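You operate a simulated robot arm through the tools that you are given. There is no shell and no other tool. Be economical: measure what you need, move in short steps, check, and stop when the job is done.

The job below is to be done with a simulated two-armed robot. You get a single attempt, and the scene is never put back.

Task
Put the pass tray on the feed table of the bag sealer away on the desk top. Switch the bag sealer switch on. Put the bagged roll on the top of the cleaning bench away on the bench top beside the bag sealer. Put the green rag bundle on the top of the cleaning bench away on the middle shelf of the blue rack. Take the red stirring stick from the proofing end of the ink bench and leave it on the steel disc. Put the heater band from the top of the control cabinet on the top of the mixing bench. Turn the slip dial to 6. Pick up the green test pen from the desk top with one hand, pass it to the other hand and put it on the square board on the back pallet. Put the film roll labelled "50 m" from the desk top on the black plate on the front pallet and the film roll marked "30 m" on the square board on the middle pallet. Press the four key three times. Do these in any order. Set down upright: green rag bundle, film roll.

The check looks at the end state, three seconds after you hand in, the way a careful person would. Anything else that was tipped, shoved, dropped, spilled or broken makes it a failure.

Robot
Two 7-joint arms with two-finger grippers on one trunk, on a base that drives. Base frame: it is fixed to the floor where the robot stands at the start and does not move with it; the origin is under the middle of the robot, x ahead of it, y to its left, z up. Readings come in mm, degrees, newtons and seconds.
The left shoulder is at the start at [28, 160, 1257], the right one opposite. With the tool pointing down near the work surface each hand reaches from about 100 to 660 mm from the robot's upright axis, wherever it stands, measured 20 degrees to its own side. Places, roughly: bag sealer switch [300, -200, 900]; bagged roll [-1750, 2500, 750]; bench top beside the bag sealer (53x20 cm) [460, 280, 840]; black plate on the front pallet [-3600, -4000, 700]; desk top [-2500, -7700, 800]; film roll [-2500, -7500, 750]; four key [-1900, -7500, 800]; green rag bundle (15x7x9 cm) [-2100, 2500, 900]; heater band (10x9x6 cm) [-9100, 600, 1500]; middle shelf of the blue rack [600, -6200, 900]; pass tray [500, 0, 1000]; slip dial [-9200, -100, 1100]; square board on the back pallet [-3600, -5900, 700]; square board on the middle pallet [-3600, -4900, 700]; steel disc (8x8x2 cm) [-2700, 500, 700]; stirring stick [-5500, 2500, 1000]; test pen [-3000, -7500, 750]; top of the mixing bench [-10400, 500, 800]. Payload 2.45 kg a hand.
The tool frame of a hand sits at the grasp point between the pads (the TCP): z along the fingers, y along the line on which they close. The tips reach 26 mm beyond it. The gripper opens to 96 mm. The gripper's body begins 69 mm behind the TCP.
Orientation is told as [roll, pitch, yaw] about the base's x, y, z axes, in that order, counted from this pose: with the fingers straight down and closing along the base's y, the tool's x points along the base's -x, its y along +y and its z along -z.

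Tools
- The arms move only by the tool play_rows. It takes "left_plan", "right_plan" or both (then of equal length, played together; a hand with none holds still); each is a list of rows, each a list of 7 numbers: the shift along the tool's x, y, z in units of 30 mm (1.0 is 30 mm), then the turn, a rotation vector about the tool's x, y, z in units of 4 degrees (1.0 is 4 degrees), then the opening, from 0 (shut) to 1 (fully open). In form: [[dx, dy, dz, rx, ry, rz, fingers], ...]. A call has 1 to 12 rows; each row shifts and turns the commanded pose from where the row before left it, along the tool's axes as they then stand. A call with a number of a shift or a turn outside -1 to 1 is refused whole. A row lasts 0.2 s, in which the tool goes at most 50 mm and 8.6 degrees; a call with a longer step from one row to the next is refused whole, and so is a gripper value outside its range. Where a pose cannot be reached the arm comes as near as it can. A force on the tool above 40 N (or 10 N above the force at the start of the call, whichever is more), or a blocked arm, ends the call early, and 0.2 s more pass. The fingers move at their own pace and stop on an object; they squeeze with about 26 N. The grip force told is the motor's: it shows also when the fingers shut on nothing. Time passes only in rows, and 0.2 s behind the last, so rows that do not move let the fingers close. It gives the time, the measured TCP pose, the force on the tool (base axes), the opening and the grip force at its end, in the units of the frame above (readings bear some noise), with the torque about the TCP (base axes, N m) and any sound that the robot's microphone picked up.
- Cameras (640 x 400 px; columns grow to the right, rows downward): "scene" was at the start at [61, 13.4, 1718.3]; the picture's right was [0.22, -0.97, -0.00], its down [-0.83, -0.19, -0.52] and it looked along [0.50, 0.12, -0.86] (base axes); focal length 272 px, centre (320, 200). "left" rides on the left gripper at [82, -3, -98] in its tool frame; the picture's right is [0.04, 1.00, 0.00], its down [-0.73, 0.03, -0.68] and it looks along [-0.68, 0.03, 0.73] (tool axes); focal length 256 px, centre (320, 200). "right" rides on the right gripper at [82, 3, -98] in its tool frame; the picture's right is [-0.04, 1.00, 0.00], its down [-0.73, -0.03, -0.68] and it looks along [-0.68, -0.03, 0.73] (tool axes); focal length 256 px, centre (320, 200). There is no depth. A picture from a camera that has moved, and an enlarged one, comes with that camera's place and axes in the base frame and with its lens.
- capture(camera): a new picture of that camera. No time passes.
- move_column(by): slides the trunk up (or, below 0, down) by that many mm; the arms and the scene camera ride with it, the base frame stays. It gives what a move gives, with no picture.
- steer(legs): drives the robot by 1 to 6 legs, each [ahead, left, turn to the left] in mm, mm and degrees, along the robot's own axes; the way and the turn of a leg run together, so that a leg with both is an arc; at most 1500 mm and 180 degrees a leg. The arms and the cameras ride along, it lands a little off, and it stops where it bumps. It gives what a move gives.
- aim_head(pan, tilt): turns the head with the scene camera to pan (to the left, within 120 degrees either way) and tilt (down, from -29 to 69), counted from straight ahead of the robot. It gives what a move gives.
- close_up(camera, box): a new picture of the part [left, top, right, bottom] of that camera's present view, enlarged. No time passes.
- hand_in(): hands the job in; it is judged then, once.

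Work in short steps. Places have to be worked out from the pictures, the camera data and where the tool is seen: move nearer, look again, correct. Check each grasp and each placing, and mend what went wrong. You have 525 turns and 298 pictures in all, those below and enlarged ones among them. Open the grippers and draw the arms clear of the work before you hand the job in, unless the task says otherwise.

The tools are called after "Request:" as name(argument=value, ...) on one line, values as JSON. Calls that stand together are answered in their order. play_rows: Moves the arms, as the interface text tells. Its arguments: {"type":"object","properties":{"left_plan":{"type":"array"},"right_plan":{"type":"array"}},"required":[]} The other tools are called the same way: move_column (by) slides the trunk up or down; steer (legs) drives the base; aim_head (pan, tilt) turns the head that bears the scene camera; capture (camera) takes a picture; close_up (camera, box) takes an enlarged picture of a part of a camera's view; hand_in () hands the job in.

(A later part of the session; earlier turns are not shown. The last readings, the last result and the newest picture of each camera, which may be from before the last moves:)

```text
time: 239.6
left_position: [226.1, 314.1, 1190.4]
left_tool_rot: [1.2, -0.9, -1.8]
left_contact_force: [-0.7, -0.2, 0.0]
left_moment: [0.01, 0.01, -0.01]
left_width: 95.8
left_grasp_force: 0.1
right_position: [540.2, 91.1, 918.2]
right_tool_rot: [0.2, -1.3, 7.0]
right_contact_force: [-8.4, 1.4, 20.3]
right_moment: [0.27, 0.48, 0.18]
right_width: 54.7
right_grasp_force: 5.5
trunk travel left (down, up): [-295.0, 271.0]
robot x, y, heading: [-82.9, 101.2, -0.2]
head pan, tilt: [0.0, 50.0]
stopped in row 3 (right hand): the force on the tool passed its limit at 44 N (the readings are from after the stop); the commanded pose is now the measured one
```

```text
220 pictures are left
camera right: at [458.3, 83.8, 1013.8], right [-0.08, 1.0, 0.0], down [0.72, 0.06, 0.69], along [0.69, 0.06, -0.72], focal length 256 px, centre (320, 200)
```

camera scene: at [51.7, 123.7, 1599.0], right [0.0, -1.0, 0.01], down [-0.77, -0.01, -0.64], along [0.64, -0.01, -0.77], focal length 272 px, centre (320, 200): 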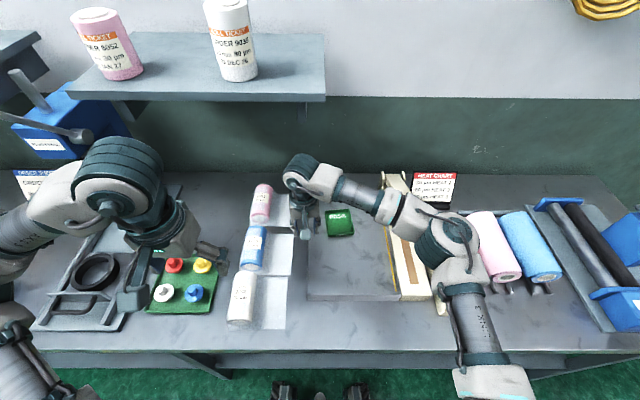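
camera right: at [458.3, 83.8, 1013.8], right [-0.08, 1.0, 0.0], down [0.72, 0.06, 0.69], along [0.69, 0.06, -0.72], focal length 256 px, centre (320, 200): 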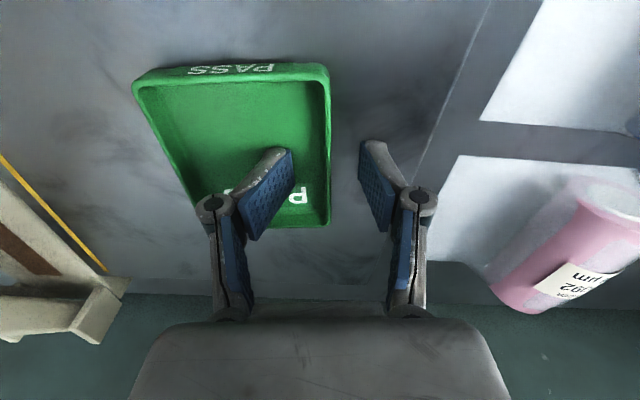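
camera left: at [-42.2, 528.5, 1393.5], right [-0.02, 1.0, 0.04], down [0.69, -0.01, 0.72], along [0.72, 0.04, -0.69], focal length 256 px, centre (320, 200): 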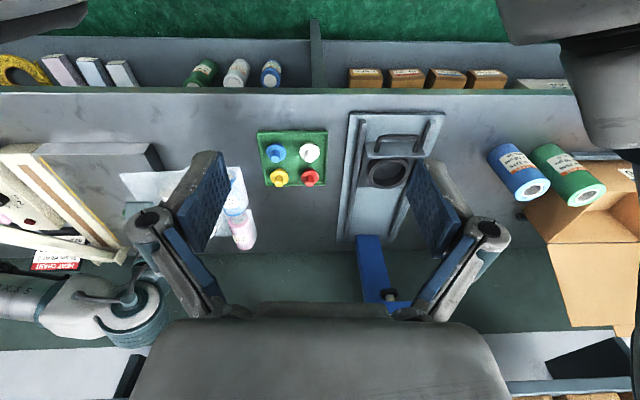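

The inner finger touched the tray floor (tip z≈892). I raise 3 mm and close on the wall.

Request:
play_rows(right_plan=[[0, 0, -0.12, 0, 0, 0, 0.45], [0, 0, 0, 0, 0, 0, 0.25], [0, 0, 0, 0, 0, 0, 0.1], [0, 0, 0, 0, 0, 0, 0], [0, 0, 0, 0, 0, 0, 0], [0, 0, 0, 0, 0, 0, 0]])

Request:
capture(camera="right")

```text
time: 240.6
left_position: [227.0, 312.9, 1191.0]
left_tool_rot: [1.4, -1.0, -1.6]
left_contact_force: [0.2, 0.5, -0.9]
left_moment: [-0.01, 0.03, 0.02]
left_width: 95.9
left_grasp_force: 0.1
right_position: [541.7, 92.9, 924.6]
right_tool_rot: [0.6, -1.7, 7.2]
right_contact_force: [-3.0, 6.2, 17.6]
right_moment: [0.1, 0.11, -0.01]
right_width: 6.1
right_grasp_force: 26.0
trunk travel left (down, up): [-295.0, 271.0]
robot x, y, heading: [-83.2, 103.2, -0.5]
head pan, tilt: [0.0, 50.0]
stopped in row 5 (right hand): the force on the tool passed its limit at 43 N (the readings are from after the stop); the commanded pose is now the measured one
```

```text
219 pictures are left
camera right: at [458.8, 84.7, 1020.2], right [-0.09, 1.0, 0.01], down [0.71, 0.05, 0.7], along [0.7, 0.07, -0.71], focal length 256 px, centre (320, 200)
```

right: 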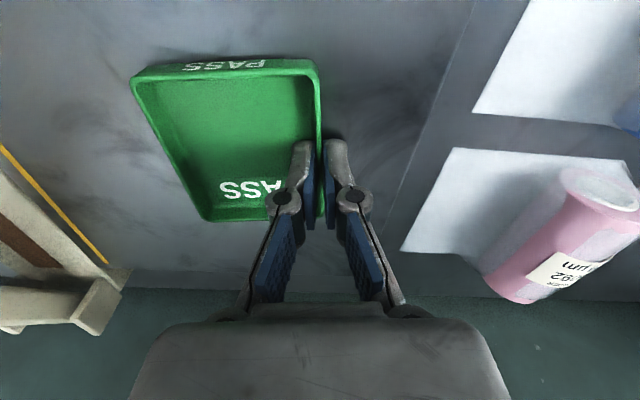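

The wall is pinched (6 mm, 26 N). I lift slowly.

Request:
play_rows(right_plan=[[0, 0, -0.2, 0, 0, 0, 0], [0, 0, -0.3, 0, 0, 0, 0], [0, 0, -0.4, 0, 0, 0, 0], [0, 0, -0.5, 0, 0, 0, 0], [0, 0, -0.5, 0, 0, 0, 0], [0, 0, -0.5, 0, 0, 0, 0], [0, 0, 0, 0, 0, 0, 0]])

Request:
capture(camera="right")

Request:
capture(camera="scene")

```text
time: 242.2
left_position: [226.5, 313.5, 1191.1]
left_tool_rot: [1.3, -0.9, -1.6]
left_contact_force: [0.7, 0.0, -0.2]
left_moment: [0.0, -0.01, -0.02]
left_width: 96.0
left_grasp_force: 0.1
right_position: [540.6, 90.8, 993.6]
right_tool_rot: [0.4, -1.5, 7.0]
right_contact_force: [-0.2, -0.3, -2.6]
right_moment: [0.09, -0.01, 0.0]
right_width: 5.9
right_grasp_force: 25.7
trunk travel left (down, up): [-295.0, 271.0]
robot x, y, heading: [-83.5, 109.0, -0.3]
head pan, tilt: [0.0, 50.0]
```

```text
218 pictures are left
camera right: at [458.3, 83.6, 1090.4], right [-0.08, 1.0, 0.01], down [0.71, 0.05, 0.7], along [0.69, 0.06, -0.72], focal length 256 px, centre (320, 200)
```

right: 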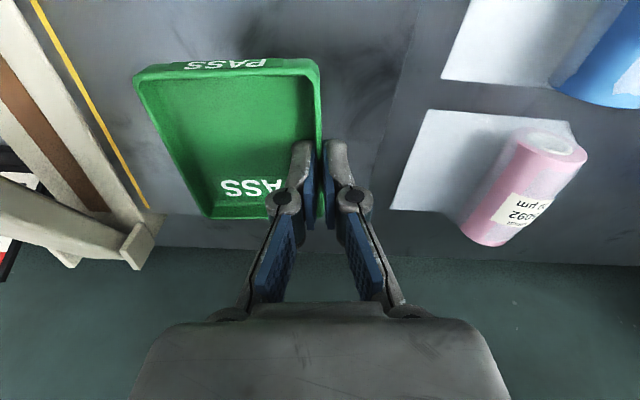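

```text
217 pictures are left
camera scene: at [32.4, 103.9, 1599.0], right [0.0, -1.0, 0.0], down [-0.77, 0.0, -0.64], along [0.64, 0.0, -0.77], focal length 272 px, centre (320, 200)
```

scene: 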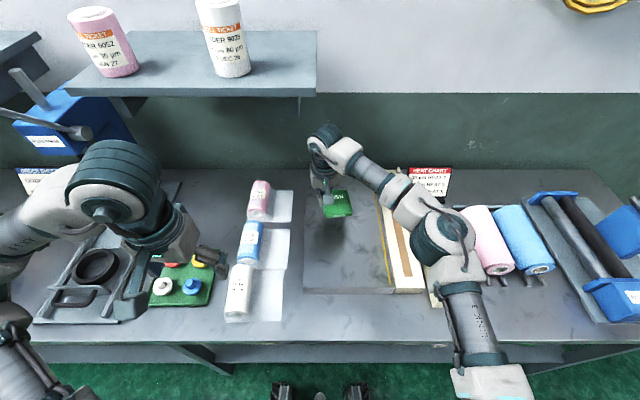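

Tray is held level. I raise and retract the right hand toward the body.

Request:
play_rows(right_plan=[[0.5, 0, -0.5, 0, 0, 0, 0], [0.5, 0, -0.5, 0, 0, 0, 0], [0.5, 0, -0.5, 0, 0, 0, 0], [0.5, 0, -0.5, 0, 0, 0, 0], [0.6, 0, -0.3, 0, 0, 0, 0], [0.6, 0, -0.3, 0, 0, 0, 0], [0.6, 0, 0, 0, 0, 0, 0], [0.6, 0, 0, 0, 0, 0, 0], [0.6, 0, 0, 0, 0, 0, 0], [0.6, 0, 0, 0, 0, 0, 0]])

Request:
steer(legs=[[-450, 0, 0]])

Request:
aim_head(pan=-10, tilt=40)

Request:
capture(camera="scene")

```text
time: 244.4
left_position: [225.0, 312.5, 1190.5]
left_tool_rot: [1.3, -0.8, -1.6]
left_contact_force: [-0.1, 0.3, 0.3]
left_moment: [0.01, -0.01, -0.02]
left_width: 96.0
left_grasp_force: 0.1
right_position: [369.6, 70.7, 1069.2]
right_tool_rot: [0.3, -1.6, 7.0]
right_contact_force: [-0.2, 0.7, -2.5]
right_moment: [0.05, -0.03, 0.01]
right_width: 5.8
right_grasp_force: 25.8
trunk travel left (down, up): [-295.0, 271.0]
robot x, y, heading: [-84.7, 103.9, -0.3]
head pan, tilt: [0.0, 50.0]
```

```text
time: 247.1
left_position: [-215.5, 314.0, 1189.8]
left_tool_rot: [1.4, -0.9, -1.5]
left_contact_force: [-0.6, -0.4, 0.9]
left_moment: [0.02, -0.02, 0.0]
left_width: 96.0
left_grasp_force: 0.1
right_position: [-70.5, 71.7, 1068.7]
right_tool_rot: [0.3, -1.4, 7.2]
right_contact_force: [0.0, -0.1, -2.5]
right_moment: [0.07, 0.01, 0.04]
right_width: 6.2
right_grasp_force: 26.0
trunk travel left (down, up): [-295.0, 271.0]
robot x, y, heading: [-522.9, 100.3, 0.1]
head pan, tilt: [0.0, 50.0]
```

```text
time: 247.8
left_position: [-221.0, 314.4, 1192.7]
left_tool_rot: [1.4, -1.1, -1.4]
left_contact_force: [-0.4, 0.0, 0.2]
left_moment: [-0.03, 0.01, -0.04]
left_width: 96.0
left_grasp_force: 0.0
right_position: [-73.8, 70.7, 1070.8]
right_tool_rot: [0.3, -1.7, 7.2]
right_contact_force: [-0.2, 0.3, -2.1]
right_moment: [0.08, -0.05, 0.02]
right_width: 5.9
right_grasp_force: 26.3
trunk travel left (down, up): [-295.0, 271.0]
robot x, y, heading: [-523.4, 101.4, -0.0]
head pan, tilt: [-10.0, 40.0]
```

```text
216 pictures are left
camera scene: at [-403.3, 89.2, 1613.3], right [-0.17, -0.99, 0.0], down [-0.64, 0.11, -0.76], along [0.75, -0.13, -0.65], focal length 272 px, centre (320, 200)
```

scene: 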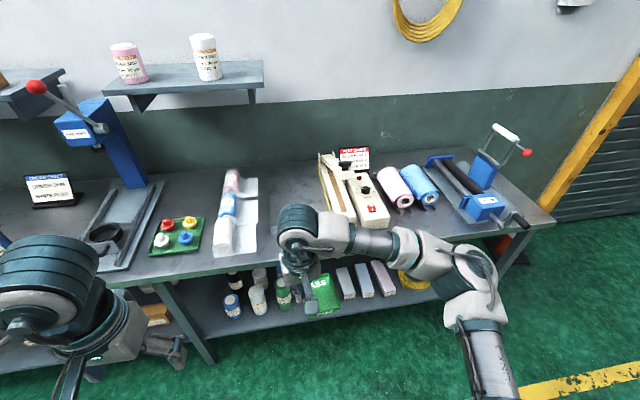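

All fine at the sealer. Now to the cleaning bench for the rag bundle, approaching at heading 130°.

Request:
steer(legs=[[0, 0, 90], [1500, 0, 0], [140, 0, 0], [0, 810, 0], [0, 0, 40], [350, 0, 0]])

Request:
aim_head(pan=0, tilt=55)

Request:
capture(camera="scene")

```text
time: 267.6
left_position: [-1958.4, 2081.4, 1192.5]
left_tool_rot: [1.3, -1.1, 128.3]
left_contact_force: [1.0, 0.0, 0.3]
left_moment: [-0.02, 0.03, 0.01]
left_width: 95.9
left_grasp_force: 0.0
right_position: [-1865.7, 2348.4, 1070.7]
right_tool_rot: [0.3, -1.8, 136.9]
right_contact_force: [-0.1, -0.8, -2.0]
right_moment: [-0.02, 0.1, 0.05]
right_width: 6.0
right_grasp_force: 25.7
trunk travel left (down, up): [-295.0, 271.0]
robot x, y, heading: [-1602.5, 1980.8, 129.5]
head pan, tilt: [-10.0, 40.0]
```

```text
time: 268.4
left_position: [-1957.3, 2078.8, 1192.4]
left_tool_rot: [1.3, -1.3, 128.3]
left_contact_force: [0.4, 0.0, -0.2]
left_moment: [0.01, -0.02, 0.01]
left_width: 96.2
left_grasp_force: 0.1
right_position: [-1865.8, 2346.6, 1070.8]
right_tool_rot: [0.2, -1.9, 136.9]
right_contact_force: [-0.3, -0.5, -2.4]
right_moment: [-0.04, 0.06, 0.02]
right_width: 5.9
right_grasp_force: 26.0
trunk travel left (down, up): [-295.0, 271.0]
robot x, y, heading: [-1600.3, 1985.5, 129.9]
head pan, tilt: [0.0, 55.0]
```

```text
215 pictures are left
camera scene: at [-1673.0, 2065.3, 1592.6], right [0.77, 0.64, 0.0], down [0.53, -0.63, -0.57], along [-0.36, 0.44, -0.82], focal length 272 px, centre (320, 200)
```

scene: 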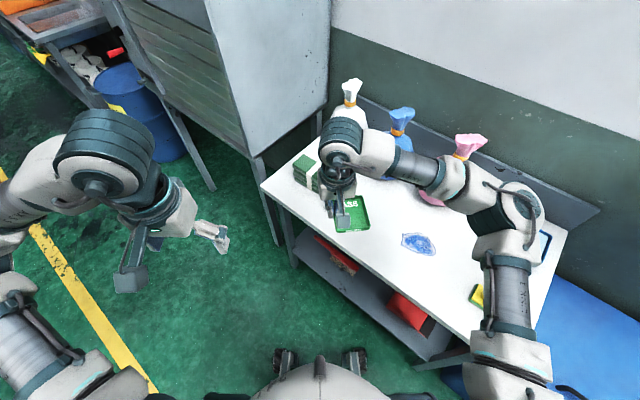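

Calm. I move the tray hand aside to clear the view and turn the left hand toward yaw 180 (closing along y).

Request:
play_rows(left_plan=[[0, 0, 0, 0, 0, -1, 1], [0, 0, 0, 0, 0, -1, 1], [0, 0, 0, 0, 0, -1, 1], [0, 0, 0, 0, 0, -1, 1], [0, 0, 0, 0, 0, -1, 1], [0, 0, 0, 0, 0, -1, 1], [0, 0, 0, 0, 0, -1, 1], [0, 0, 0, 0, 0, -1, 1], [0, 0, 0, 0, 0, -1, 1], [0, 0, 0, 0, 0, -1, 1], [0, 0, 0, 0, 0, -1, 1], [0, 0, 0, 0, 0, -1, 1]], right_plan=[[0.3, -0.4, 0, 0, 0, 0, 0], [0.3, -0.4, 0, 0, 0, 0, 0], [0.3, -0.4, 0, 0, 0, 0, 0], [0.3, -0.4, 0, 0, 0, 0, 0], [0.3, -0.4, 0, 0, 0, 0, 0], [0.3, -0.4, 0, 0, 0, 0, 0], [0.3, -0.4, 0, 0, 0, 0, 0], [0.3, -0.4, 0, 0, 0, 0, 0], [0.3, -0.4, 0, 0, 0, 0, 0], [0.3, -0.4, 0, 0, 0, 0, 0], [0.3, -0.4, 0, 0, 0, 0, 0], [0.3, -0.4, 0, 0, 0, 0, 0]])

Request:
close_up(camera="scene", box=[240, 60, 440, 260])

```text
time: 271.0
left_position: [-1956.3, 2080.6, 1193.6]
left_tool_rot: [-0.1, -1.9, 176.3]
left_contact_force: [-0.9, -0.1, -0.5]
left_moment: [0.02, 0.0, 0.02]
left_width: 96.0
left_grasp_force: 0.0
right_position: [-1683.5, 2378.6, 1069.5]
right_tool_rot: [0.3, -2.0, 136.9]
right_contact_force: [-0.3, 0.7, -1.1]
right_moment: [-0.03, 0.05, 0.02]
right_width: 6.0
right_grasp_force: 26.4
trunk travel left (down, up): [-295.0, 271.0]
robot x, y, heading: [-1601.6, 1984.3, 129.8]
head pan, tilt: [0.0, 55.0]
```

```text
2.00 times, centred on (340, 160) of scene
camera zoom: at [-1669.8, 2065.8, 1592.7], right [0.77, 0.64, 0.0], down [0.52, -0.63, -0.57], along [-0.37, 0.44, -0.82], focal length 543 px, centre (280, 280)
```

zoom: 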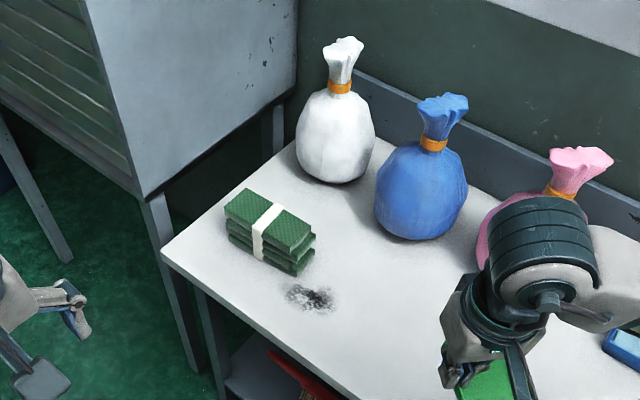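

Bundle top spans x -2147…-1992, y 2482…2541, yaw ≈ -2.4°. I drive 120 mm closer and tilt the left hand 44° so it points left-down.

Request:
steer(legs=[[125, 0, 0]])

Request:
play_rows(left_plan=[[0, 0, 0, 0, -1, 0, 1], [0, 0, 0, 0, -1, 0, 1], [0, 0, 0, 0, -1, 0, 1], [0, 0, 0, 0, -1, 0, 1], [0, 0, 0, 0, -1, 0, 1], [0, 0, 0, 0, -1, 0, 1], [0, 0, 0, 0, -1, 0, 1], [0, 0, 0, 0, -1, 0, 1], [0, 0, 0, 0, -1, 0, 1], [0, 0, 0, 0, -1, 0, 1], [0, 0, 0, 0, -1, 0, 1]])

Request:
capture(camera="scene")

Request:
capture(camera="left")

```text
time: 272.3
left_position: [-2036.2, 2174.5, 1194.6]
left_tool_rot: [-0.1, -1.9, 176.4]
left_contact_force: [-0.7, -0.4, 0.2]
left_moment: [0.01, 0.01, -0.03]
left_width: 96.0
left_grasp_force: 0.1
right_position: [-1765.6, 2472.7, 1069.8]
right_tool_rot: [0.3, -1.9, 136.9]
right_contact_force: [0.7, 0.5, -1.8]
right_moment: [-0.06, 0.07, -0.01]
right_width: 5.9
right_grasp_force: 25.6
trunk travel left (down, up): [-295.0, 271.0]
robot x, y, heading: [-1682.2, 2073.4, 129.9]
head pan, tilt: [0.0, 55.0]
```

```text
time: 274.7
left_position: [-2033.4, 2174.3, 1195.4]
left_tool_rot: [-0.2, -46.1, 176.6]
left_contact_force: [0.4, 0.4, 0.5]
left_moment: [-0.02, -0.01, -0.01]
left_width: 95.8
left_grasp_force: 0.0
right_position: [-1763.9, 2473.3, 1070.1]
right_tool_rot: [0.4, -2.1, 136.9]
right_contact_force: [0.7, 0.0, -1.9]
right_moment: [-0.05, 0.03, -0.03]
right_width: 6.0
right_grasp_force: 26.0
trunk travel left (down, up): [-295.0, 271.0]
robot x, y, heading: [-1679.7, 2077.1, 130.0]
head pan, tilt: [0.0, 55.0]
```

```text
213 pictures are left
camera scene: at [-1749.0, 2161.2, 1592.7], right [0.77, 0.64, 0.0], down [0.53, -0.63, -0.57], along [-0.37, 0.44, -0.82], focal length 272 px, centre (320, 200)
```

scene: 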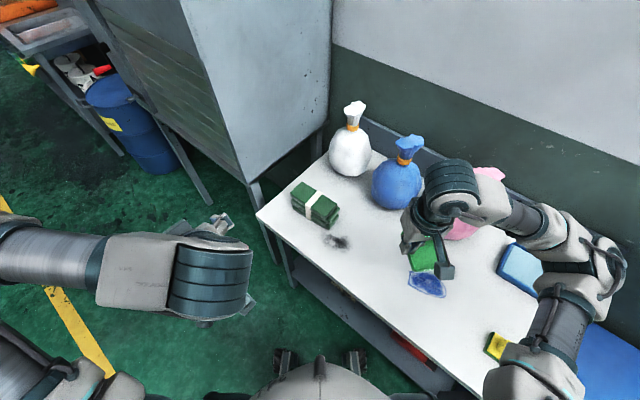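

```text
212 pictures are left
camera left: at [-1904.8, 2169.2, 1204.9], right [-0.03, -1.0, -0.03], down [-0.02, -0.03, 1.0], along [-1.0, 0.04, -0.02], focal length 256 px, centre (320, 200)
```

left: 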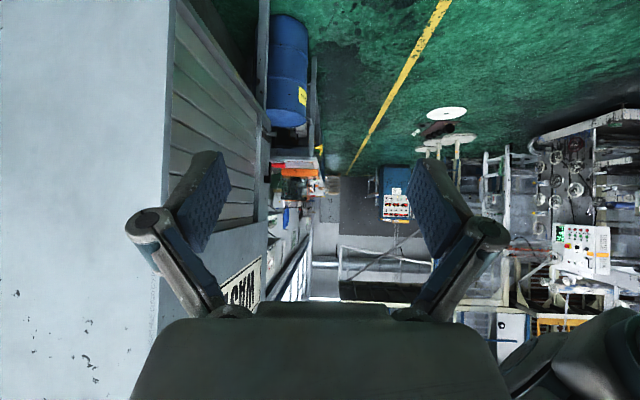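

I move the left hand across to the bundle's y, still high, and draw the tray hand further back out of its way.

Request:
play_rows(left_plan=[[0, -0.9, 0, 0, 0, 0, 1], [0, -0.9, 0, 0, 0, 0, 1], [0, -0.9, 0, 0, 0, 0, 1], [0, -0.9, 0, 0, 0, 0, 1], [0, -0.9, 0, 0, 0, 0, 1], [0, -0.9, 0, 0, 0, 0, 1], [0, -0.9, 0, 0, 0, 0, 1], [0, -0.9, 0, 0, 0, 0, 1], [0, -0.9, 0, 0, 0, 0, 1], [0, -0.9, 0, 0, 0, 0, 1], [0, -0.9, 0, 0, 0, 0, 1], [0, -0.9, 0, 0, 0, 0, 1]], right_plan=[[0.35, -0.4, 0, 0, 0, 0, 0], [0.35, -0.4, 0, 0, 0, 0, 0], [0.35, -0.4, 0, 0, 0, 0, 0], [0.35, -0.4, 0, 0, 0, 0, 0], [0.35, -0.4, 0, 0, 0, 0, 0], [0.35, -0.4, 0, 0, 0, 0, 0], [0.35, -0.3, 0, 0, 0, 0, 0], [0.35, -0.3, 0, 0, 0, 0, 0], [0.35, 0, 0, 0, 0, 0, 0], [0.35, 0, 0, 0, 0, 0, 0], [0, 0, 0, 0, 0, 0, 0], [0, 0, 0, 0, 0, 0, 0]])

Request:
capture(camera="scene")

```text
time: 277.3
left_position: [-2012.5, 2500.9, 1197.4]
left_tool_rot: [0.0, -46.0, 176.5]
left_contact_force: [0.0, 1.1, -0.3]
left_moment: [-0.02, 0.02, 0.02]
left_width: 96.0
left_grasp_force: 0.2
right_position: [-1624.0, 2468.7, 1065.3]
right_tool_rot: [0.4, -2.0, 137.0]
right_contact_force: [0.8, -0.2, -1.9]
right_moment: [-0.04, 0.11, 0.01]
right_width: 6.2
right_grasp_force: 26.5
trunk travel left (down, up): [-295.0, 271.0]
robot x, y, heading: [-1680.6, 2078.4, 129.8]
head pan, tilt: [0.0, 55.0]
```

```text
211 pictures are left
camera scene: at [-1746.1, 2165.8, 1592.6], right [0.77, 0.64, 0.0], down [0.52, -0.63, -0.57], along [-0.37, 0.44, -0.82], focal length 272 px, centre (320, 200)
```

scene: 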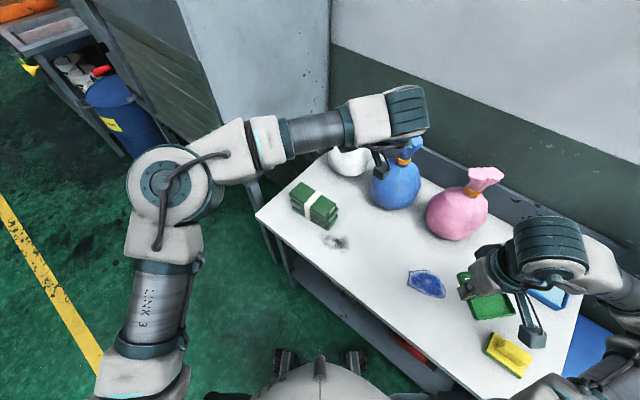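

Path is clear of the bags. I lower the left hand to the pre-grasp point beside the bundle's right end.

Request:
play_rows(left_plan=[[0.76, -0.03, 0.44, 0, 0, 0, 1], [0.76, -0.03, 0.44, 0, 0, 0, 1], [0.76, -0.03, 0.44, 0, 0, 0, 1], [0.76, -0.03, 0.44, 0, 0, 0, 1], [0.76, -0.03, 0.44, 0, 0, 0, 1], [0.76, -0.03, 0.44, 0, 0, 0, 1], [0.76, -0.03, 0.44, 0, 0, 0, 1], [0.76, -0.03, 0.44, 0, 0, 0, 1], [0.76, -0.03, 0.44, 0, 0, 0, 1], [0.76, -0.03, 0.44, 0, 0, 0, 1], [0, 0, 0, 0, 0, 0, 1]])

Request:
capture(camera="left")

Request:
capture(camera="scene")

```text
time: 279.7
left_position: [-1950.8, 2504.0, 936.6]
left_tool_rot: [-0.3, -46.0, 176.7]
left_contact_force: [-1.3, -0.1, -0.1]
left_moment: [-0.03, 0.0, -0.04]
left_width: 96.0
left_grasp_force: 0.0
right_position: [-1624.4, 2466.5, 1065.5]
right_tool_rot: [0.4, -2.1, 137.0]
right_contact_force: [-0.3, 0.5, -2.5]
right_moment: [-0.04, 0.07, -0.01]
right_width: 6.1
right_grasp_force: 25.6
trunk travel left (down, up): [-295.0, 271.0]
robot x, y, heading: [-1680.6, 2073.6, 130.1]
head pan, tilt: [0.0, 55.0]
```

```text
210 pictures are left
camera left: at [-1821.7, 2498.1, 947.1], right [-0.03, -1.0, -0.03], down [-0.02, -0.03, 1.0], along [-1.0, 0.04, -0.02], focal length 256 px, centre (320, 200)
```

left: 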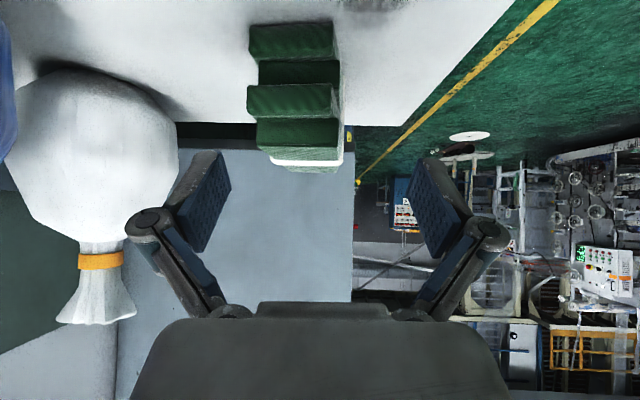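

```text
209 pictures are left
camera scene: at [-1746.3, 2164.3, 1592.7], right [0.77, 0.64, 0.0], down [0.52, -0.63, -0.57], along [-0.37, 0.44, -0.82], focal length 272 px, centre (320, 200)
```

scene: 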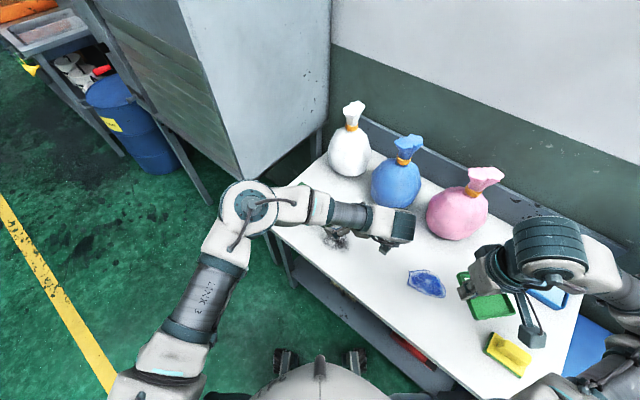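

In the wrist view the bundle's end face spans y 2492–2553, z 826–914. I shift 17 mm in y and slide in along the fingers, then check before closing.

Request:
play_rows(left_plan=[[0, -0.57, 0, 0, 0, 0, 1], [0, 0, 0.5, 0, 0, 0, 1], [0, 0, 0.6, 0, 0, 0, 1], [0, 0, 0.6, 0, 0, 0, 1], [0, 0, 0.6, 0, 0, 0, 1], [0, 0, 0.5, 0, 0, 0, 1], [0, 0, 0.3, 0, 0, 0, 1], [0, 0, 0, 0, 0, 0, 1]])

Request:
capture(camera="left")

```text
time: 281.5
left_position: [-2017.7, 2524.3, 875.4]
left_tool_rot: [-0.2, -46.0, 176.5]
left_contact_force: [0.9, 0.1, -0.1]
left_moment: [-0.02, -0.02, 0.02]
left_width: 95.7
left_grasp_force: 0.0
right_position: [-1625.7, 2465.8, 1065.0]
right_tool_rot: [0.4, -2.2, 137.0]
right_contact_force: [-0.5, -0.6, -2.9]
right_moment: [-0.04, 0.12, 0.07]
right_width: 5.9
right_grasp_force: 26.2
trunk travel left (down, up): [-295.0, 271.0]
robot x, y, heading: [-1682.2, 2076.6, 129.9]
head pan, tilt: [0.0, 55.0]
```

```text
208 pictures are left
camera left: at [-1888.5, 2519.5, 885.2], right [-0.03, -1.0, -0.03], down [-0.02, -0.03, 1.0], along [-1.0, 0.04, -0.02], focal length 256 px, centre (320, 200)
```

left: 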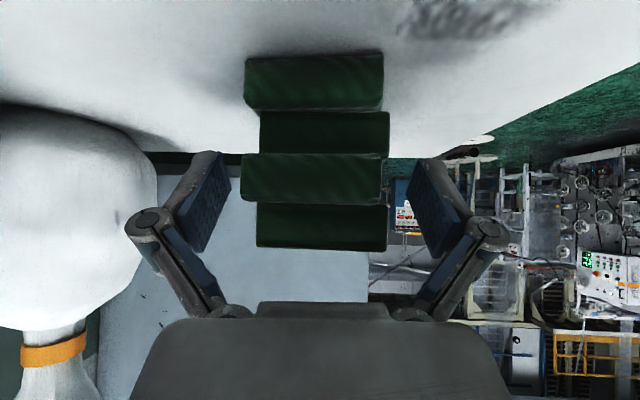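

Well centred. I go 8 mm deeper and close.

Request:
play_rows(left_plan=[[0, 0, 0.27, 0, 0, 0, 1], [0, 0, 0, 0, 0, 0, 0.6], [0, 0, 0, 0, 0, 0, 0.3], [0, 0, 0, 0, 0, 0, 0], [0, 0, 0, 0, 0, 0, 0], [0, 0, 0, 0, 0, 0, 0]])

Request:
capture(camera="left")

```text
time: 282.9
left_position: [-2023.6, 2524.2, 869.0]
left_tool_rot: [-0.2, -46.1, 176.6]
left_contact_force: [0.8, -2.8, 3.8]
left_moment: [-0.29, 0.37, 0.31]
left_width: 70.4
left_grasp_force: 25.8
right_position: [-1624.7, 2467.0, 1065.5]
right_tool_rot: [0.4, -2.1, 137.0]
right_contact_force: [-0.2, 0.0, -3.0]
right_moment: [-0.06, 0.07, -0.05]
right_width: 5.9
right_grasp_force: 25.9
trunk travel left (down, up): [-295.0, 271.0]
robot x, y, heading: [-1680.4, 2079.8, 129.7]
head pan, tilt: [0.0, 55.0]
```

```text
207 pictures are left
camera left: at [-1893.6, 2519.1, 879.7], right [-0.03, -1.0, -0.03], down [-0.02, -0.03, 1.0], along [-1.0, 0.03, -0.02], focal length 256 px, centre (320, 200)
```

left: 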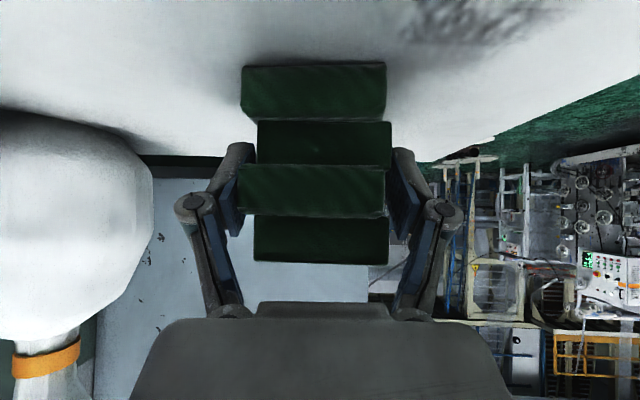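

Gripped at 70 mm. I lift straight up slowly and check.

Request:
play_rows(left_plan=[[-0.2, 0, -0.2, 0, 0, 0, 0], [-0.3, 0, -0.29, 0, 0, 0, 0], [-0.4, 0, -0.38, 0, 0, 0, 0], [-0.5, 0, -0.48, 0, 0, 0, 0], [-0.5, 0, -0.48, 0, 0, 0, 0], [-0.5, 0, -0.48, 0, 0, 0, 0], [0, 0, 0, 0, 0, 0, 0]])

Request:
capture(camera="left")

Request:
close_up(camera="scene", box=[230, 80, 450, 300])

```text
time: 284.5
left_position: [-2022.4, 2524.2, 969.9]
left_tool_rot: [-0.1, -46.0, 176.5]
left_contact_force: [0.1, 0.8, -0.6]
left_moment: [-0.02, -0.08, 0.03]
left_width: 67.4
left_grasp_force: 26.0
right_position: [-1625.5, 2468.1, 1065.0]
right_tool_rot: [0.3, -2.0, 137.0]
right_contact_force: [0.1, -0.1, -2.2]
right_moment: [-0.06, 0.06, -0.04]
right_width: 5.9
right_grasp_force: 26.2
trunk travel left (down, up): [-295.0, 271.0]
robot x, y, heading: [-1681.1, 2077.2, 129.6]
head pan, tilt: [0.0, 55.0]
```

```text
206 pictures are left
camera left: at [-1894.1, 2518.9, 979.8], right [-0.03, -1.0, -0.03], down [-0.02, -0.03, 1.0], along [-1.0, 0.04, -0.02], focal length 256 px, centre (320, 200)
```

left: 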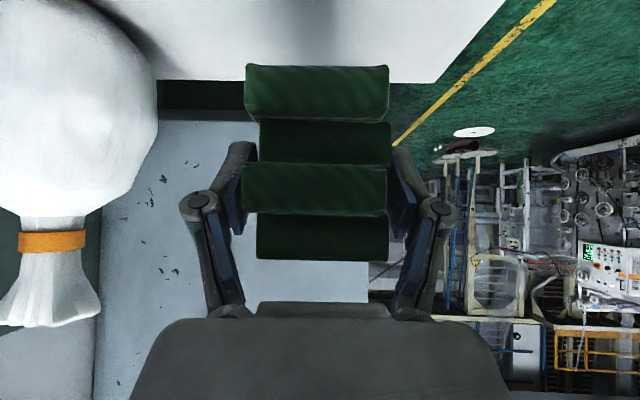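

```text
1.82 times, centred on (340, 190) of scene
camera zoom: at [-1747.3, 2164.9, 1592.6], right [0.77, 0.64, 0.0], down [0.53, -0.63, -0.57], along [-0.37, 0.44, -0.82], focal length 494 px, centre (284, 218)
```

zoom: 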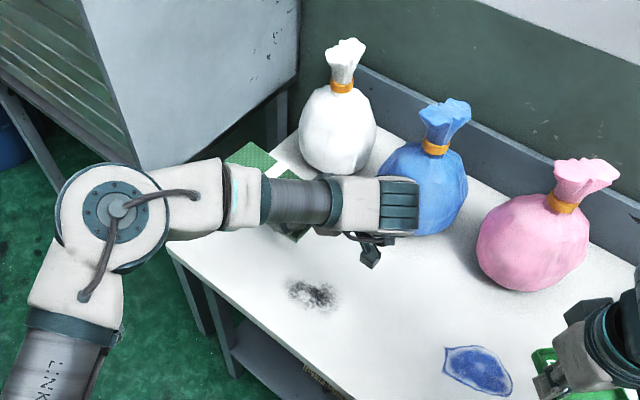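

The bundle is held level. I raise it a little more, then back away from the bench.

Request:
play_rows(left_plan=[[-0.7, 0, -0.67, 0, 0, 0, 0], [-0.7, 0, -0.67, 0, 0, 0, 0], [-0.7, 0, -0.67, 0, 0, 0, 0]])

Request:
steer(legs=[[-500, 0, 0]])

Request:
play_rows(left_plan=[[0, 0, 0, 0.72, 0, 0.69, 0], [0, 0, 0, 0.72, 0, 0.69, 0], [0, 0, 0, 0.72, 0, 0.69, 0], [0, 0, 0, 0.72, 0, 0.69, 0], [0, 0, 0, 0.72, 0, 0.69, 0], [0, 0, 0, 0.72, 0, 0.69, 0], [0, 0, 0, 0.72, 0, 0.69, 0], [0, 0, 0, 0.72, 0, 0.69, 0], [0, 0, 0, 0.72, 0, 0.69, 0], [0, 0, 0, 0.72, 0, 0.69, 0], [0, 0, 0, 0.72, 0, 0.69, 0], [0, 0, 0, 0, 0, 0, 0]])

Request:
capture(camera="scene")

```text
time: 285.3
left_position: [-2021.9, 2523.3, 1056.0]
left_tool_rot: [-0.2, -46.1, 176.5]
left_contact_force: [0.9, -0.5, -2.1]
left_moment: [-0.01, -0.09, 0.0]
left_width: 67.9
left_grasp_force: 26.0
right_position: [-1625.1, 2467.1, 1066.5]
right_tool_rot: [0.4, -2.1, 137.0]
right_contact_force: [-1.2, -1.6, -2.6]
right_moment: [-0.08, 0.06, 0.01]
right_width: 6.0
right_grasp_force: 26.4
trunk travel left (down, up): [-295.0, 271.0]
robot x, y, heading: [-1681.2, 2075.6, 130.0]
head pan, tilt: [0.0, 55.0]
```

```text
time: 288.2
left_position: [-1705.9, 2148.4, 1055.0]
left_tool_rot: [-0.1, -46.0, 176.0]
left_contact_force: [0.3, -0.9, -2.1]
left_moment: [-0.03, -0.09, 0.04]
left_width: 67.6
left_grasp_force: 26.0
right_position: [-1309.5, 2088.9, 1065.0]
right_tool_rot: [0.4, -2.0, 136.6]
right_contact_force: [-0.7, -1.1, -1.6]
right_moment: [-0.04, 0.06, 0.0]
right_width: 6.0
right_grasp_force: 25.9
trunk travel left (down, up): [-295.0, 271.0]
robot x, y, heading: [-1369.6, 1700.7, 129.5]
head pan, tilt: [0.0, 55.0]
```

```text
time: 290.8
left_position: [-1706.2, 2142.9, 1057.1]
left_tool_rot: [-0.3, -46.3, 132.3]
left_contact_force: [-1.0, 0.0, -0.7]
left_moment: [-0.06, -0.06, -0.02]
left_width: 67.6
left_grasp_force: 25.7
right_position: [-1308.5, 2085.6, 1066.7]
right_tool_rot: [0.1, -2.2, 136.7]
right_contact_force: [-0.1, 0.2, -3.1]
right_moment: [-0.05, 0.06, 0.0]
right_width: 6.0
right_grasp_force: 25.8
trunk travel left (down, up): [-295.0, 271.0]
robot x, y, heading: [-1366.8, 1699.3, 129.6]
head pan, tilt: [0.0, 55.0]
```

```text
204 pictures are left
camera scene: at [-1434.0, 1786.1, 1592.6], right [0.77, 0.64, 0.0], down [0.52, -0.64, -0.57], along [-0.36, 0.44, -0.82], focal length 272 px, centre (320, 200)
```

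scene: 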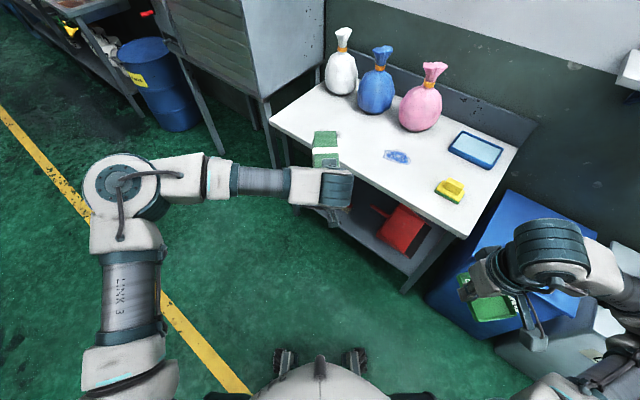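

Now the long drive south to the blue rack: turn to face -y, strafe to x≈-400, go ahead.

Request:
steer(legs=[[0, 0, 140.3], [0, 960, 0], [1500, 0, 0], [1500, 0, 0], [1500, 0, 0]])

Request:
aim_head(pan=0, tilt=25)

Request:
capture(camera="scene")

```text
time: 322.6
left_position: [-751.3, -3395.9, 1056.4]
left_tool_rot: [-0.2, -46.3, -90.6]
left_contact_force: [0.5, 0.5, -1.6]
left_moment: [0.08, 0.0, 0.02]
left_width: 67.6
left_grasp_force: 25.9
right_position: [-1002.7, -3082.6, 1067.3]
right_tool_rot: [0.3, -2.2, -86.5]
right_contact_force: [-0.5, 0.6, -1.6]
right_moment: [-0.02, -0.13, -0.01]
right_width: 5.9
right_grasp_force: 26.1
trunk travel left (down, up): [-295.0, 271.0]
robot x, y, heading: [-697.9, -2838.3, -93.6]
head pan, tilt: [0.0, 55.0]
```

```text
time: 323.6
left_position: [-748.9, -3394.0, 1059.1]
left_tool_rot: [-0.6, -46.3, -90.3]
left_contact_force: [-0.3, 0.1, -0.8]
left_moment: [0.1, 0.01, -0.02]
left_width: 67.4
left_grasp_force: 25.9
right_position: [-998.5, -3079.1, 1067.6]
right_tool_rot: [0.2, -2.3, -86.5]
right_contact_force: [0.8, 0.1, -2.3]
right_moment: [-0.01, -0.08, -0.01]
right_width: 6.1
right_grasp_force: 26.0
trunk travel left (down, up): [-295.0, 271.0]
robot x, y, heading: [-696.0, -2836.7, -93.8]
head pan, tilt: [0.0, 25.0]
```

```text
203 pictures are left
camera scene: at [-709.6, -2969.4, 1636.5], right [-1.0, 0.06, 0.0], down [0.03, 0.43, -0.9], along [-0.05, -0.9, -0.43], focal length 272 px, centre (320, 200)
```

scene: 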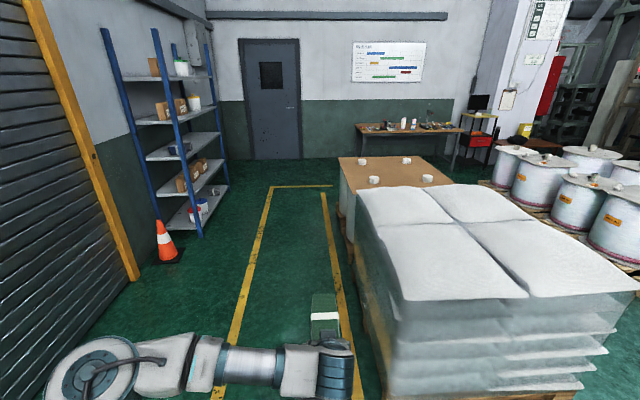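

Drift noted (heading -93.8, x≈-700; pallet stack ahead right). Rack front is at x≈490, y -5580…-7030, middle shelf z≈880. I correct, strafe left and continue to y≈-6300.

Request:
steer(legs=[[0, 0, 3.8], [0, 360, 0], [1500, 0, 0], [1500, 0, 0], [400, 0, 0]])

Request:
aim_head(pan=70, tilt=35)

Request:
capture(camera="scene")

```text
time: 342.5
left_position: [-358.0, -6800.7, 1058.9]
left_tool_rot: [-2.1, -46.4, -86.3]
left_contact_force: [-1.3, -0.9, -2.6]
left_moment: [0.11, 0.01, 0.02]
left_width: 67.6
left_grasp_force: 25.9
right_position: [-625.1, -6500.3, 1073.0]
right_tool_rot: [-1.0, -2.3, -83.3]
right_contact_force: [0.3, -0.2, -2.2]
right_moment: [0.02, -0.05, 0.05]
right_width: 6.2
right_grasp_force: 26.2
trunk travel left (down, up): [-295.0, 271.0]
robot x, y, heading: [-351.1, -6248.0, -90.3]
head pan, tilt: [0.0, 25.0]
```

```text
time: 343.9
left_position: [-384.9, -6800.2, 1060.2]
left_tool_rot: [-0.2, -46.7, -87.7]
left_contact_force: [-0.2, 0.6, -1.4]
left_moment: [0.04, 0.0, -0.02]
left_width: 67.6
left_grasp_force: 26.1
right_position: [-652.7, -6497.7, 1066.5]
right_tool_rot: [0.2, -2.5, -83.4]
right_contact_force: [-0.3, 0.7, -1.9]
right_moment: [0.02, -0.13, -0.02]
right_width: 5.9
right_grasp_force: 26.2
trunk travel left (down, up): [-295.0, 271.0]
robot x, y, heading: [-355.9, -6243.8, -90.4]
head pan, tilt: [70.0, 35.0]
```

```text
202 pictures are left
camera scene: at [-294.5, -6314.1, 1622.0], right [-0.35, -0.94, -0.01], down [-0.52, 0.2, -0.83], along [0.78, -0.29, -0.56], focal length 272 px, centre (320, 200)
```

scene: 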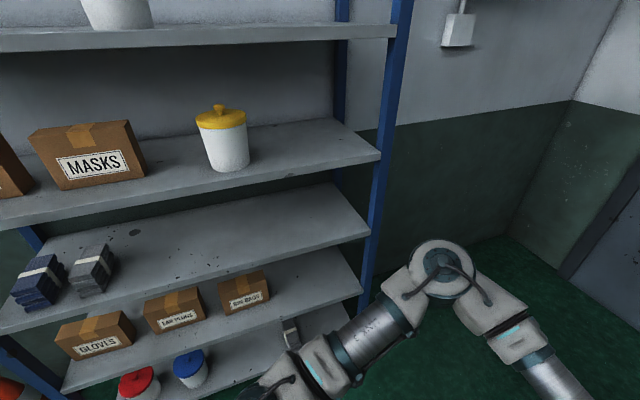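

The middle shelf has two bundles at its north end and is free to the south. I turn to face the rack.

Request:
steer(legs=[[0, 0, 90.4]])

Request:
aim_head(pan=0, tilt=38)

Request:
capture(camera="scene")

Request:
capture(camera="left")

```text
time: 348.2
left_position: [200.6, -6263.7, 1060.5]
left_tool_rot: [0.1, -46.7, 3.8]
left_contact_force: [0.1, -1.2, -1.0]
left_moment: [0.04, 0.01, 0.03]
left_width: 67.0
left_grasp_force: 25.9
right_position: [-92.5, -6539.7, 1066.5]
right_tool_rot: [0.5, -2.4, 8.3]
right_contact_force: [0.0, -0.3, -2.3]
right_moment: [0.16, -0.02, -0.01]
right_width: 6.0
right_grasp_force: 26.3
trunk travel left (down, up): [-295.0, 271.0]
robot x, y, heading: [-355.0, -6245.9, 1.2]
head pan, tilt: [70.0, 35.0]
```

```text
time: 349.6
left_position: [196.6, -6248.4, 1062.0]
left_tool_rot: [-1.1, -46.8, 4.6]
left_contact_force: [-0.3, -0.1, -3.0]
left_moment: [-0.03, 0.07, -0.02]
left_width: 67.6
left_grasp_force: 26.3
right_position: [-95.2, -6523.7, 1072.0]
right_tool_rot: [-0.4, -2.6, 8.3]
right_contact_force: [0.1, 1.3, -2.4]
right_moment: [0.1, 0.01, 0.02]
right_width: 6.1
right_grasp_force: 26.1
trunk travel left (down, up): [-295.0, 271.0]
robot x, y, heading: [-355.1, -6245.8, 1.2]
head pan, tilt: [0.0, 38.0]
```

```text
201 pictures are left
camera scene: at [-230.2, -6239.5, 1616.3], right [0.02, -1.0, 0.0], down [-0.62, -0.02, -0.79], along [0.79, 0.02, -0.62], focal length 272 px, centre (320, 200)
```

scene: 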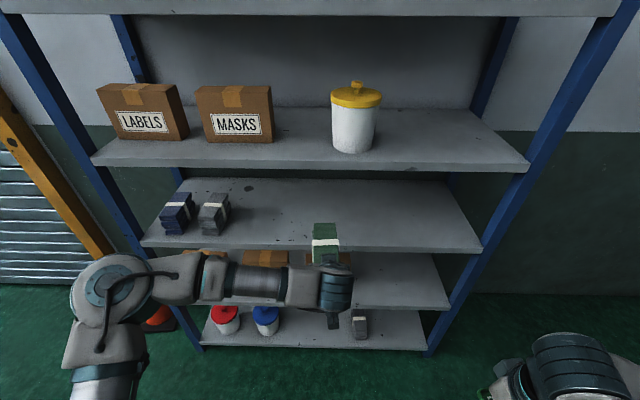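

```text
200 pictures are left
camera left: at [71.1, -6260.1, 1070.8], right [-0.09, 0.99, -0.04], down [0.01, 0.04, 1.0], along [1.0, 0.09, -0.01], focal length 256 px, centre (320, 200)
```

left: 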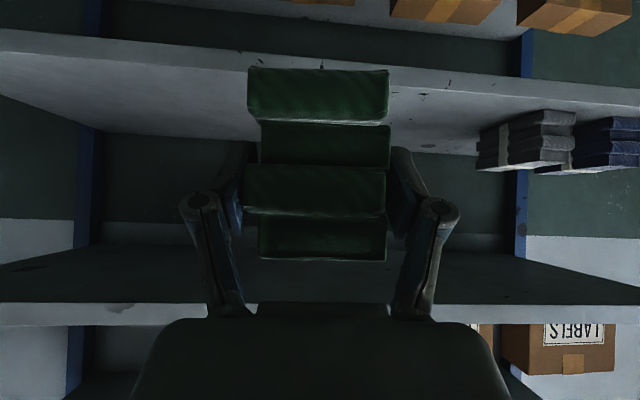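

Middle shelf: front edge x≈430, top z≈880; next shelf at ~1190. Bundle bottom is TCP-48. I lower the bundle to TCP z≈955 in front of the shelf, then drive it in.

Request:
play_rows(left_plan=[[0.5, 0, 0.49, 0, 0, 0, 0], [0.5, 0, 0.49, 0, 0, 0, 0], [0.5, 0, 0.49, 0, 0, 0, 0], [0.5, 0, 0.49, 0, 0, 0, 0], [0.5, 0, 0.49, 0, 0, 0, 0], [0, 0, 0, 0, 0, 0, 0]])

Request:
steer(legs=[[120, 0, -1]])

Request:
capture(camera="scene")

Request:
capture(camera="left")

```text
time: 351.0
left_position: [198.2, -6256.2, 958.3]
left_tool_rot: [-0.7, -46.8, 4.4]
left_contact_force: [-0.2, -0.9, -0.9]
left_moment: [0.0, 0.07, 0.05]
left_width: 67.5
left_grasp_force: 25.5
right_position: [-95.9, -6530.9, 1069.9]
right_tool_rot: [0.0, -2.6, 8.3]
right_contact_force: [0.2, 0.5, -1.3]
right_moment: [0.08, 0.01, 0.02]
right_width: 5.8
right_grasp_force: 26.4
trunk travel left (down, up): [-295.0, 271.0]
robot x, y, heading: [-350.2, -6245.3, 1.2]
head pan, tilt: [0.0, 38.0]
```

```text
time: 352.2
left_position: [322.0, -6259.9, 959.3]
left_tool_rot: [-1.0, -46.9, 3.7]
left_contact_force: [0.0, 0.1, -2.1]
left_moment: [0.0, 0.11, 0.01]
left_width: 67.5
left_grasp_force: 26.2
right_position: [22.7, -6527.8, 1071.8]
right_tool_rot: [-0.1, -2.6, 7.3]
right_contact_force: [0.1, 0.5, -2.4]
right_moment: [0.04, 0.01, 0.01]
right_width: 6.1
right_grasp_force: 26.1
trunk travel left (down, up): [-295.0, 271.0]
robot x, y, heading: [-231.7, -6244.2, 0.3]
head pan, tilt: [0.0, 38.0]
```

```text
199 pictures are left
camera scene: at [-108.1, -6243.6, 1616.5], right [0.01, -1.0, 0.0], down [-0.62, 0.0, -0.79], along [0.79, 0.0, -0.62], focal length 272 px, centre (320, 200)
```

scene: 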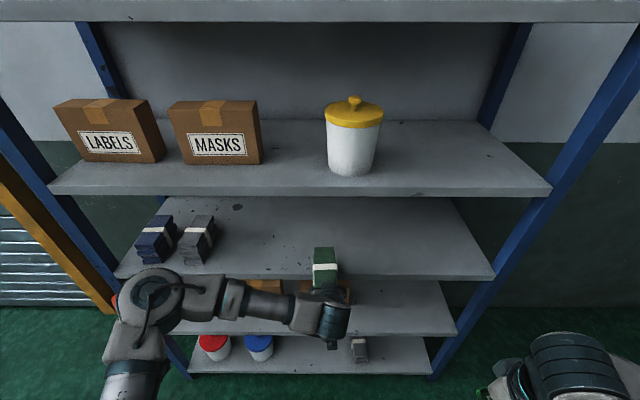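

```text
198 pictures are left
camera left: at [196.3, -6268.9, 967.5], right [-0.08, 1.0, -0.04], down [0.01, 0.04, 1.0], along [1.0, 0.08, -0.01], focal length 256 px, centre (320, 200)
```

left: 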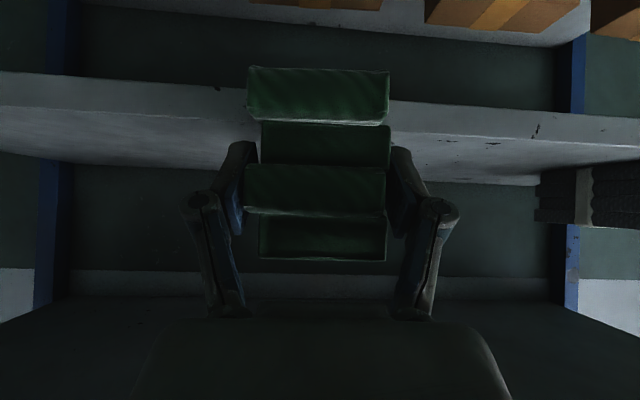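

Refined: shelf top ≈897, only ~15 mm below the bundle's bottom. I raise 20 mm, then drive in.

Request:
play_rows(left_plan=[[-0.25, 0, -0.24, 0, 0, 0, 0], [-0.25, 0, -0.24, 0, 0, 0, 0], [0, 0, 0, 0, 0, 0, 0]])

Request:
steer(legs=[[180, 0, 0]])

Request:
play_rows(left_plan=[[0, 0, 0, 0, 0, 0, 0], [0, 0, 0, 0, 0, 0, 0]])

Request:
capture(camera="scene")

Request:
capture(camera="left")

```text
time: 353.1
left_position: [319.6, -6260.1, 981.5]
left_tool_rot: [-1.0, -46.7, 3.8]
left_contact_force: [-0.9, 0.7, -1.3]
left_moment: [-0.01, 0.09, 0.0]
left_width: 67.6
left_grasp_force: 25.7
right_position: [19.9, -6528.2, 1071.7]
right_tool_rot: [-0.3, -2.7, 7.5]
right_contact_force: [-0.1, 0.2, -2.9]
right_moment: [0.1, 0.04, -0.03]
right_width: 5.8
right_grasp_force: 26.4
trunk travel left (down, up): [-295.0, 271.0]
robot x, y, heading: [-231.6, -6242.7, 0.3]
head pan, tilt: [0.0, 38.0]
```

```text
time: 354.6
left_position: [498.5, -6259.4, 981.6]
left_tool_rot: [-0.8, -46.9, 3.6]
left_contact_force: [0.4, -1.0, -1.6]
left_moment: [0.03, 0.11, 0.0]
left_width: 67.5
left_grasp_force: 25.7
right_position: [198.7, -6529.6, 1070.7]
right_tool_rot: [-0.1, -2.8, 7.5]
right_contact_force: [-0.3, 0.5, -2.2]
right_moment: [0.11, 0.06, 0.02]
right_width: 6.4
right_grasp_force: 26.0
trunk travel left (down, up): [-295.0, 271.0]
robot x, y, heading: [-47.6, -6245.2, 0.2]
head pan, tilt: [0.0, 38.0]
```

```text
time: 355.1
left_position: [497.3, -6259.0, 982.3]
left_tool_rot: [-1.0, -47.0, 3.7]
left_contact_force: [-0.4, 0.0, -1.5]
left_moment: [-0.02, 0.12, -0.02]
left_width: 67.4
left_grasp_force: 25.9
right_position: [196.9, -6529.7, 1071.7]
right_tool_rot: [-0.2, -2.8, 7.4]
right_contact_force: [-0.2, 0.2, -2.8]
right_moment: [0.07, -0.01, 0.0]
right_width: 6.0
right_grasp_force: 26.3
trunk travel left (down, up): [-295.0, 271.0]
robot x, y, heading: [-54.5, -6243.3, 0.4]
head pan, tilt: [0.0, 38.0]
```

```text
197 pictures are left
camera scene: at [71.5, -6248.9, 1616.2], right [0.01, -1.0, 0.0], down [-0.62, 0.0, -0.79], along [0.79, 0.01, -0.62], focal length 272 px, centre (320, 200)
```

scene: 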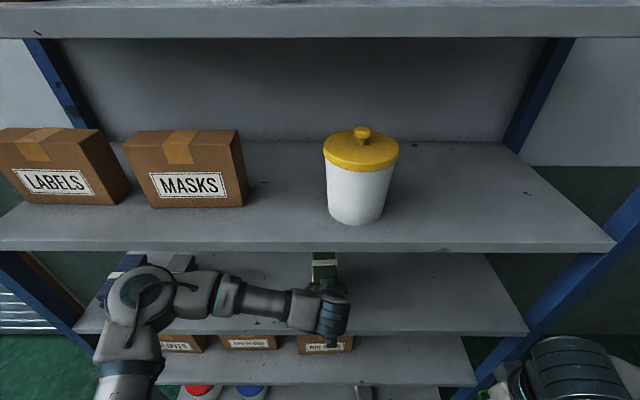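

```text
196 pictures are left
camera left: at [370.0, -6269.5, 990.7], right [-0.08, 1.0, -0.04], down [0.0, 0.04, 1.0], along [1.0, 0.08, -0.01], focal length 256 px, centre (320, 200)
```

left: 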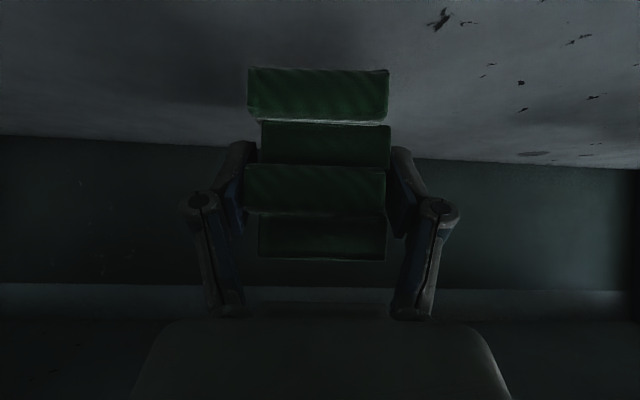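

The bundle is well inside. I lower it gently until it touches.

Request:
play_rows(left_plan=[[0.3, 0, 0.29, 0, 0, 0, 0], [0.25, 0, 0.24, 0, 0, 0, 0], [0.15, 0, 0.14, 0, 0, 0, 0], [0.1, 0, 0.1, 0, 0, 0, 0], [0.1, 0, 0.1, 0, 0, 0, 0], [0, 0, 0, 0, 0, 0, 0]])

Request:
capture(camera="left")

```text
time: 356.6
left_position: [495.2, -6259.2, 950.8]
left_tool_rot: [-1.2, -47.5, 4.1]
left_contact_force: [3.3, 2.5, 25.8]
left_moment: [0.24, -0.38, -0.09]
left_width: 67.9
left_grasp_force: 26.2
right_position: [195.6, -6526.8, 1074.4]
right_tool_rot: [-0.3, -2.9, 7.6]
right_contact_force: [0.4, 0.0, -2.6]
right_moment: [0.08, 0.01, 0.0]
right_width: 5.9
right_grasp_force: 25.9
trunk travel left (down, up): [-295.0, 271.0]
robot x, y, heading: [-53.6, -6245.9, 0.3]
head pan, tilt: [0.0, 38.0]
```

```text
195 pictures are left
camera left: at [369.9, -6267.7, 956.8], right [-0.08, 1.0, -0.04], down [-0.01, 0.04, 1.0], along [1.0, 0.08, 0.0], focal length 256 px, centre (320, 200)
```

left: 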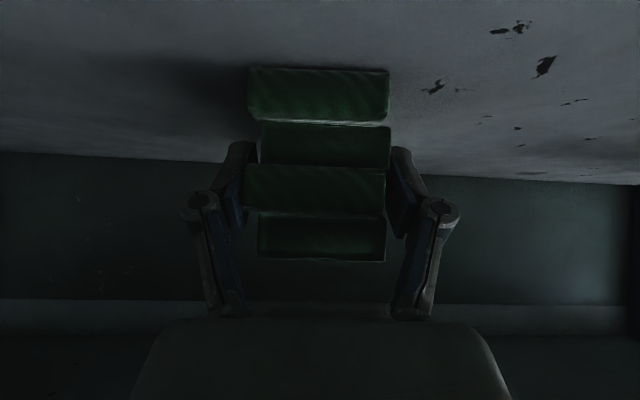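

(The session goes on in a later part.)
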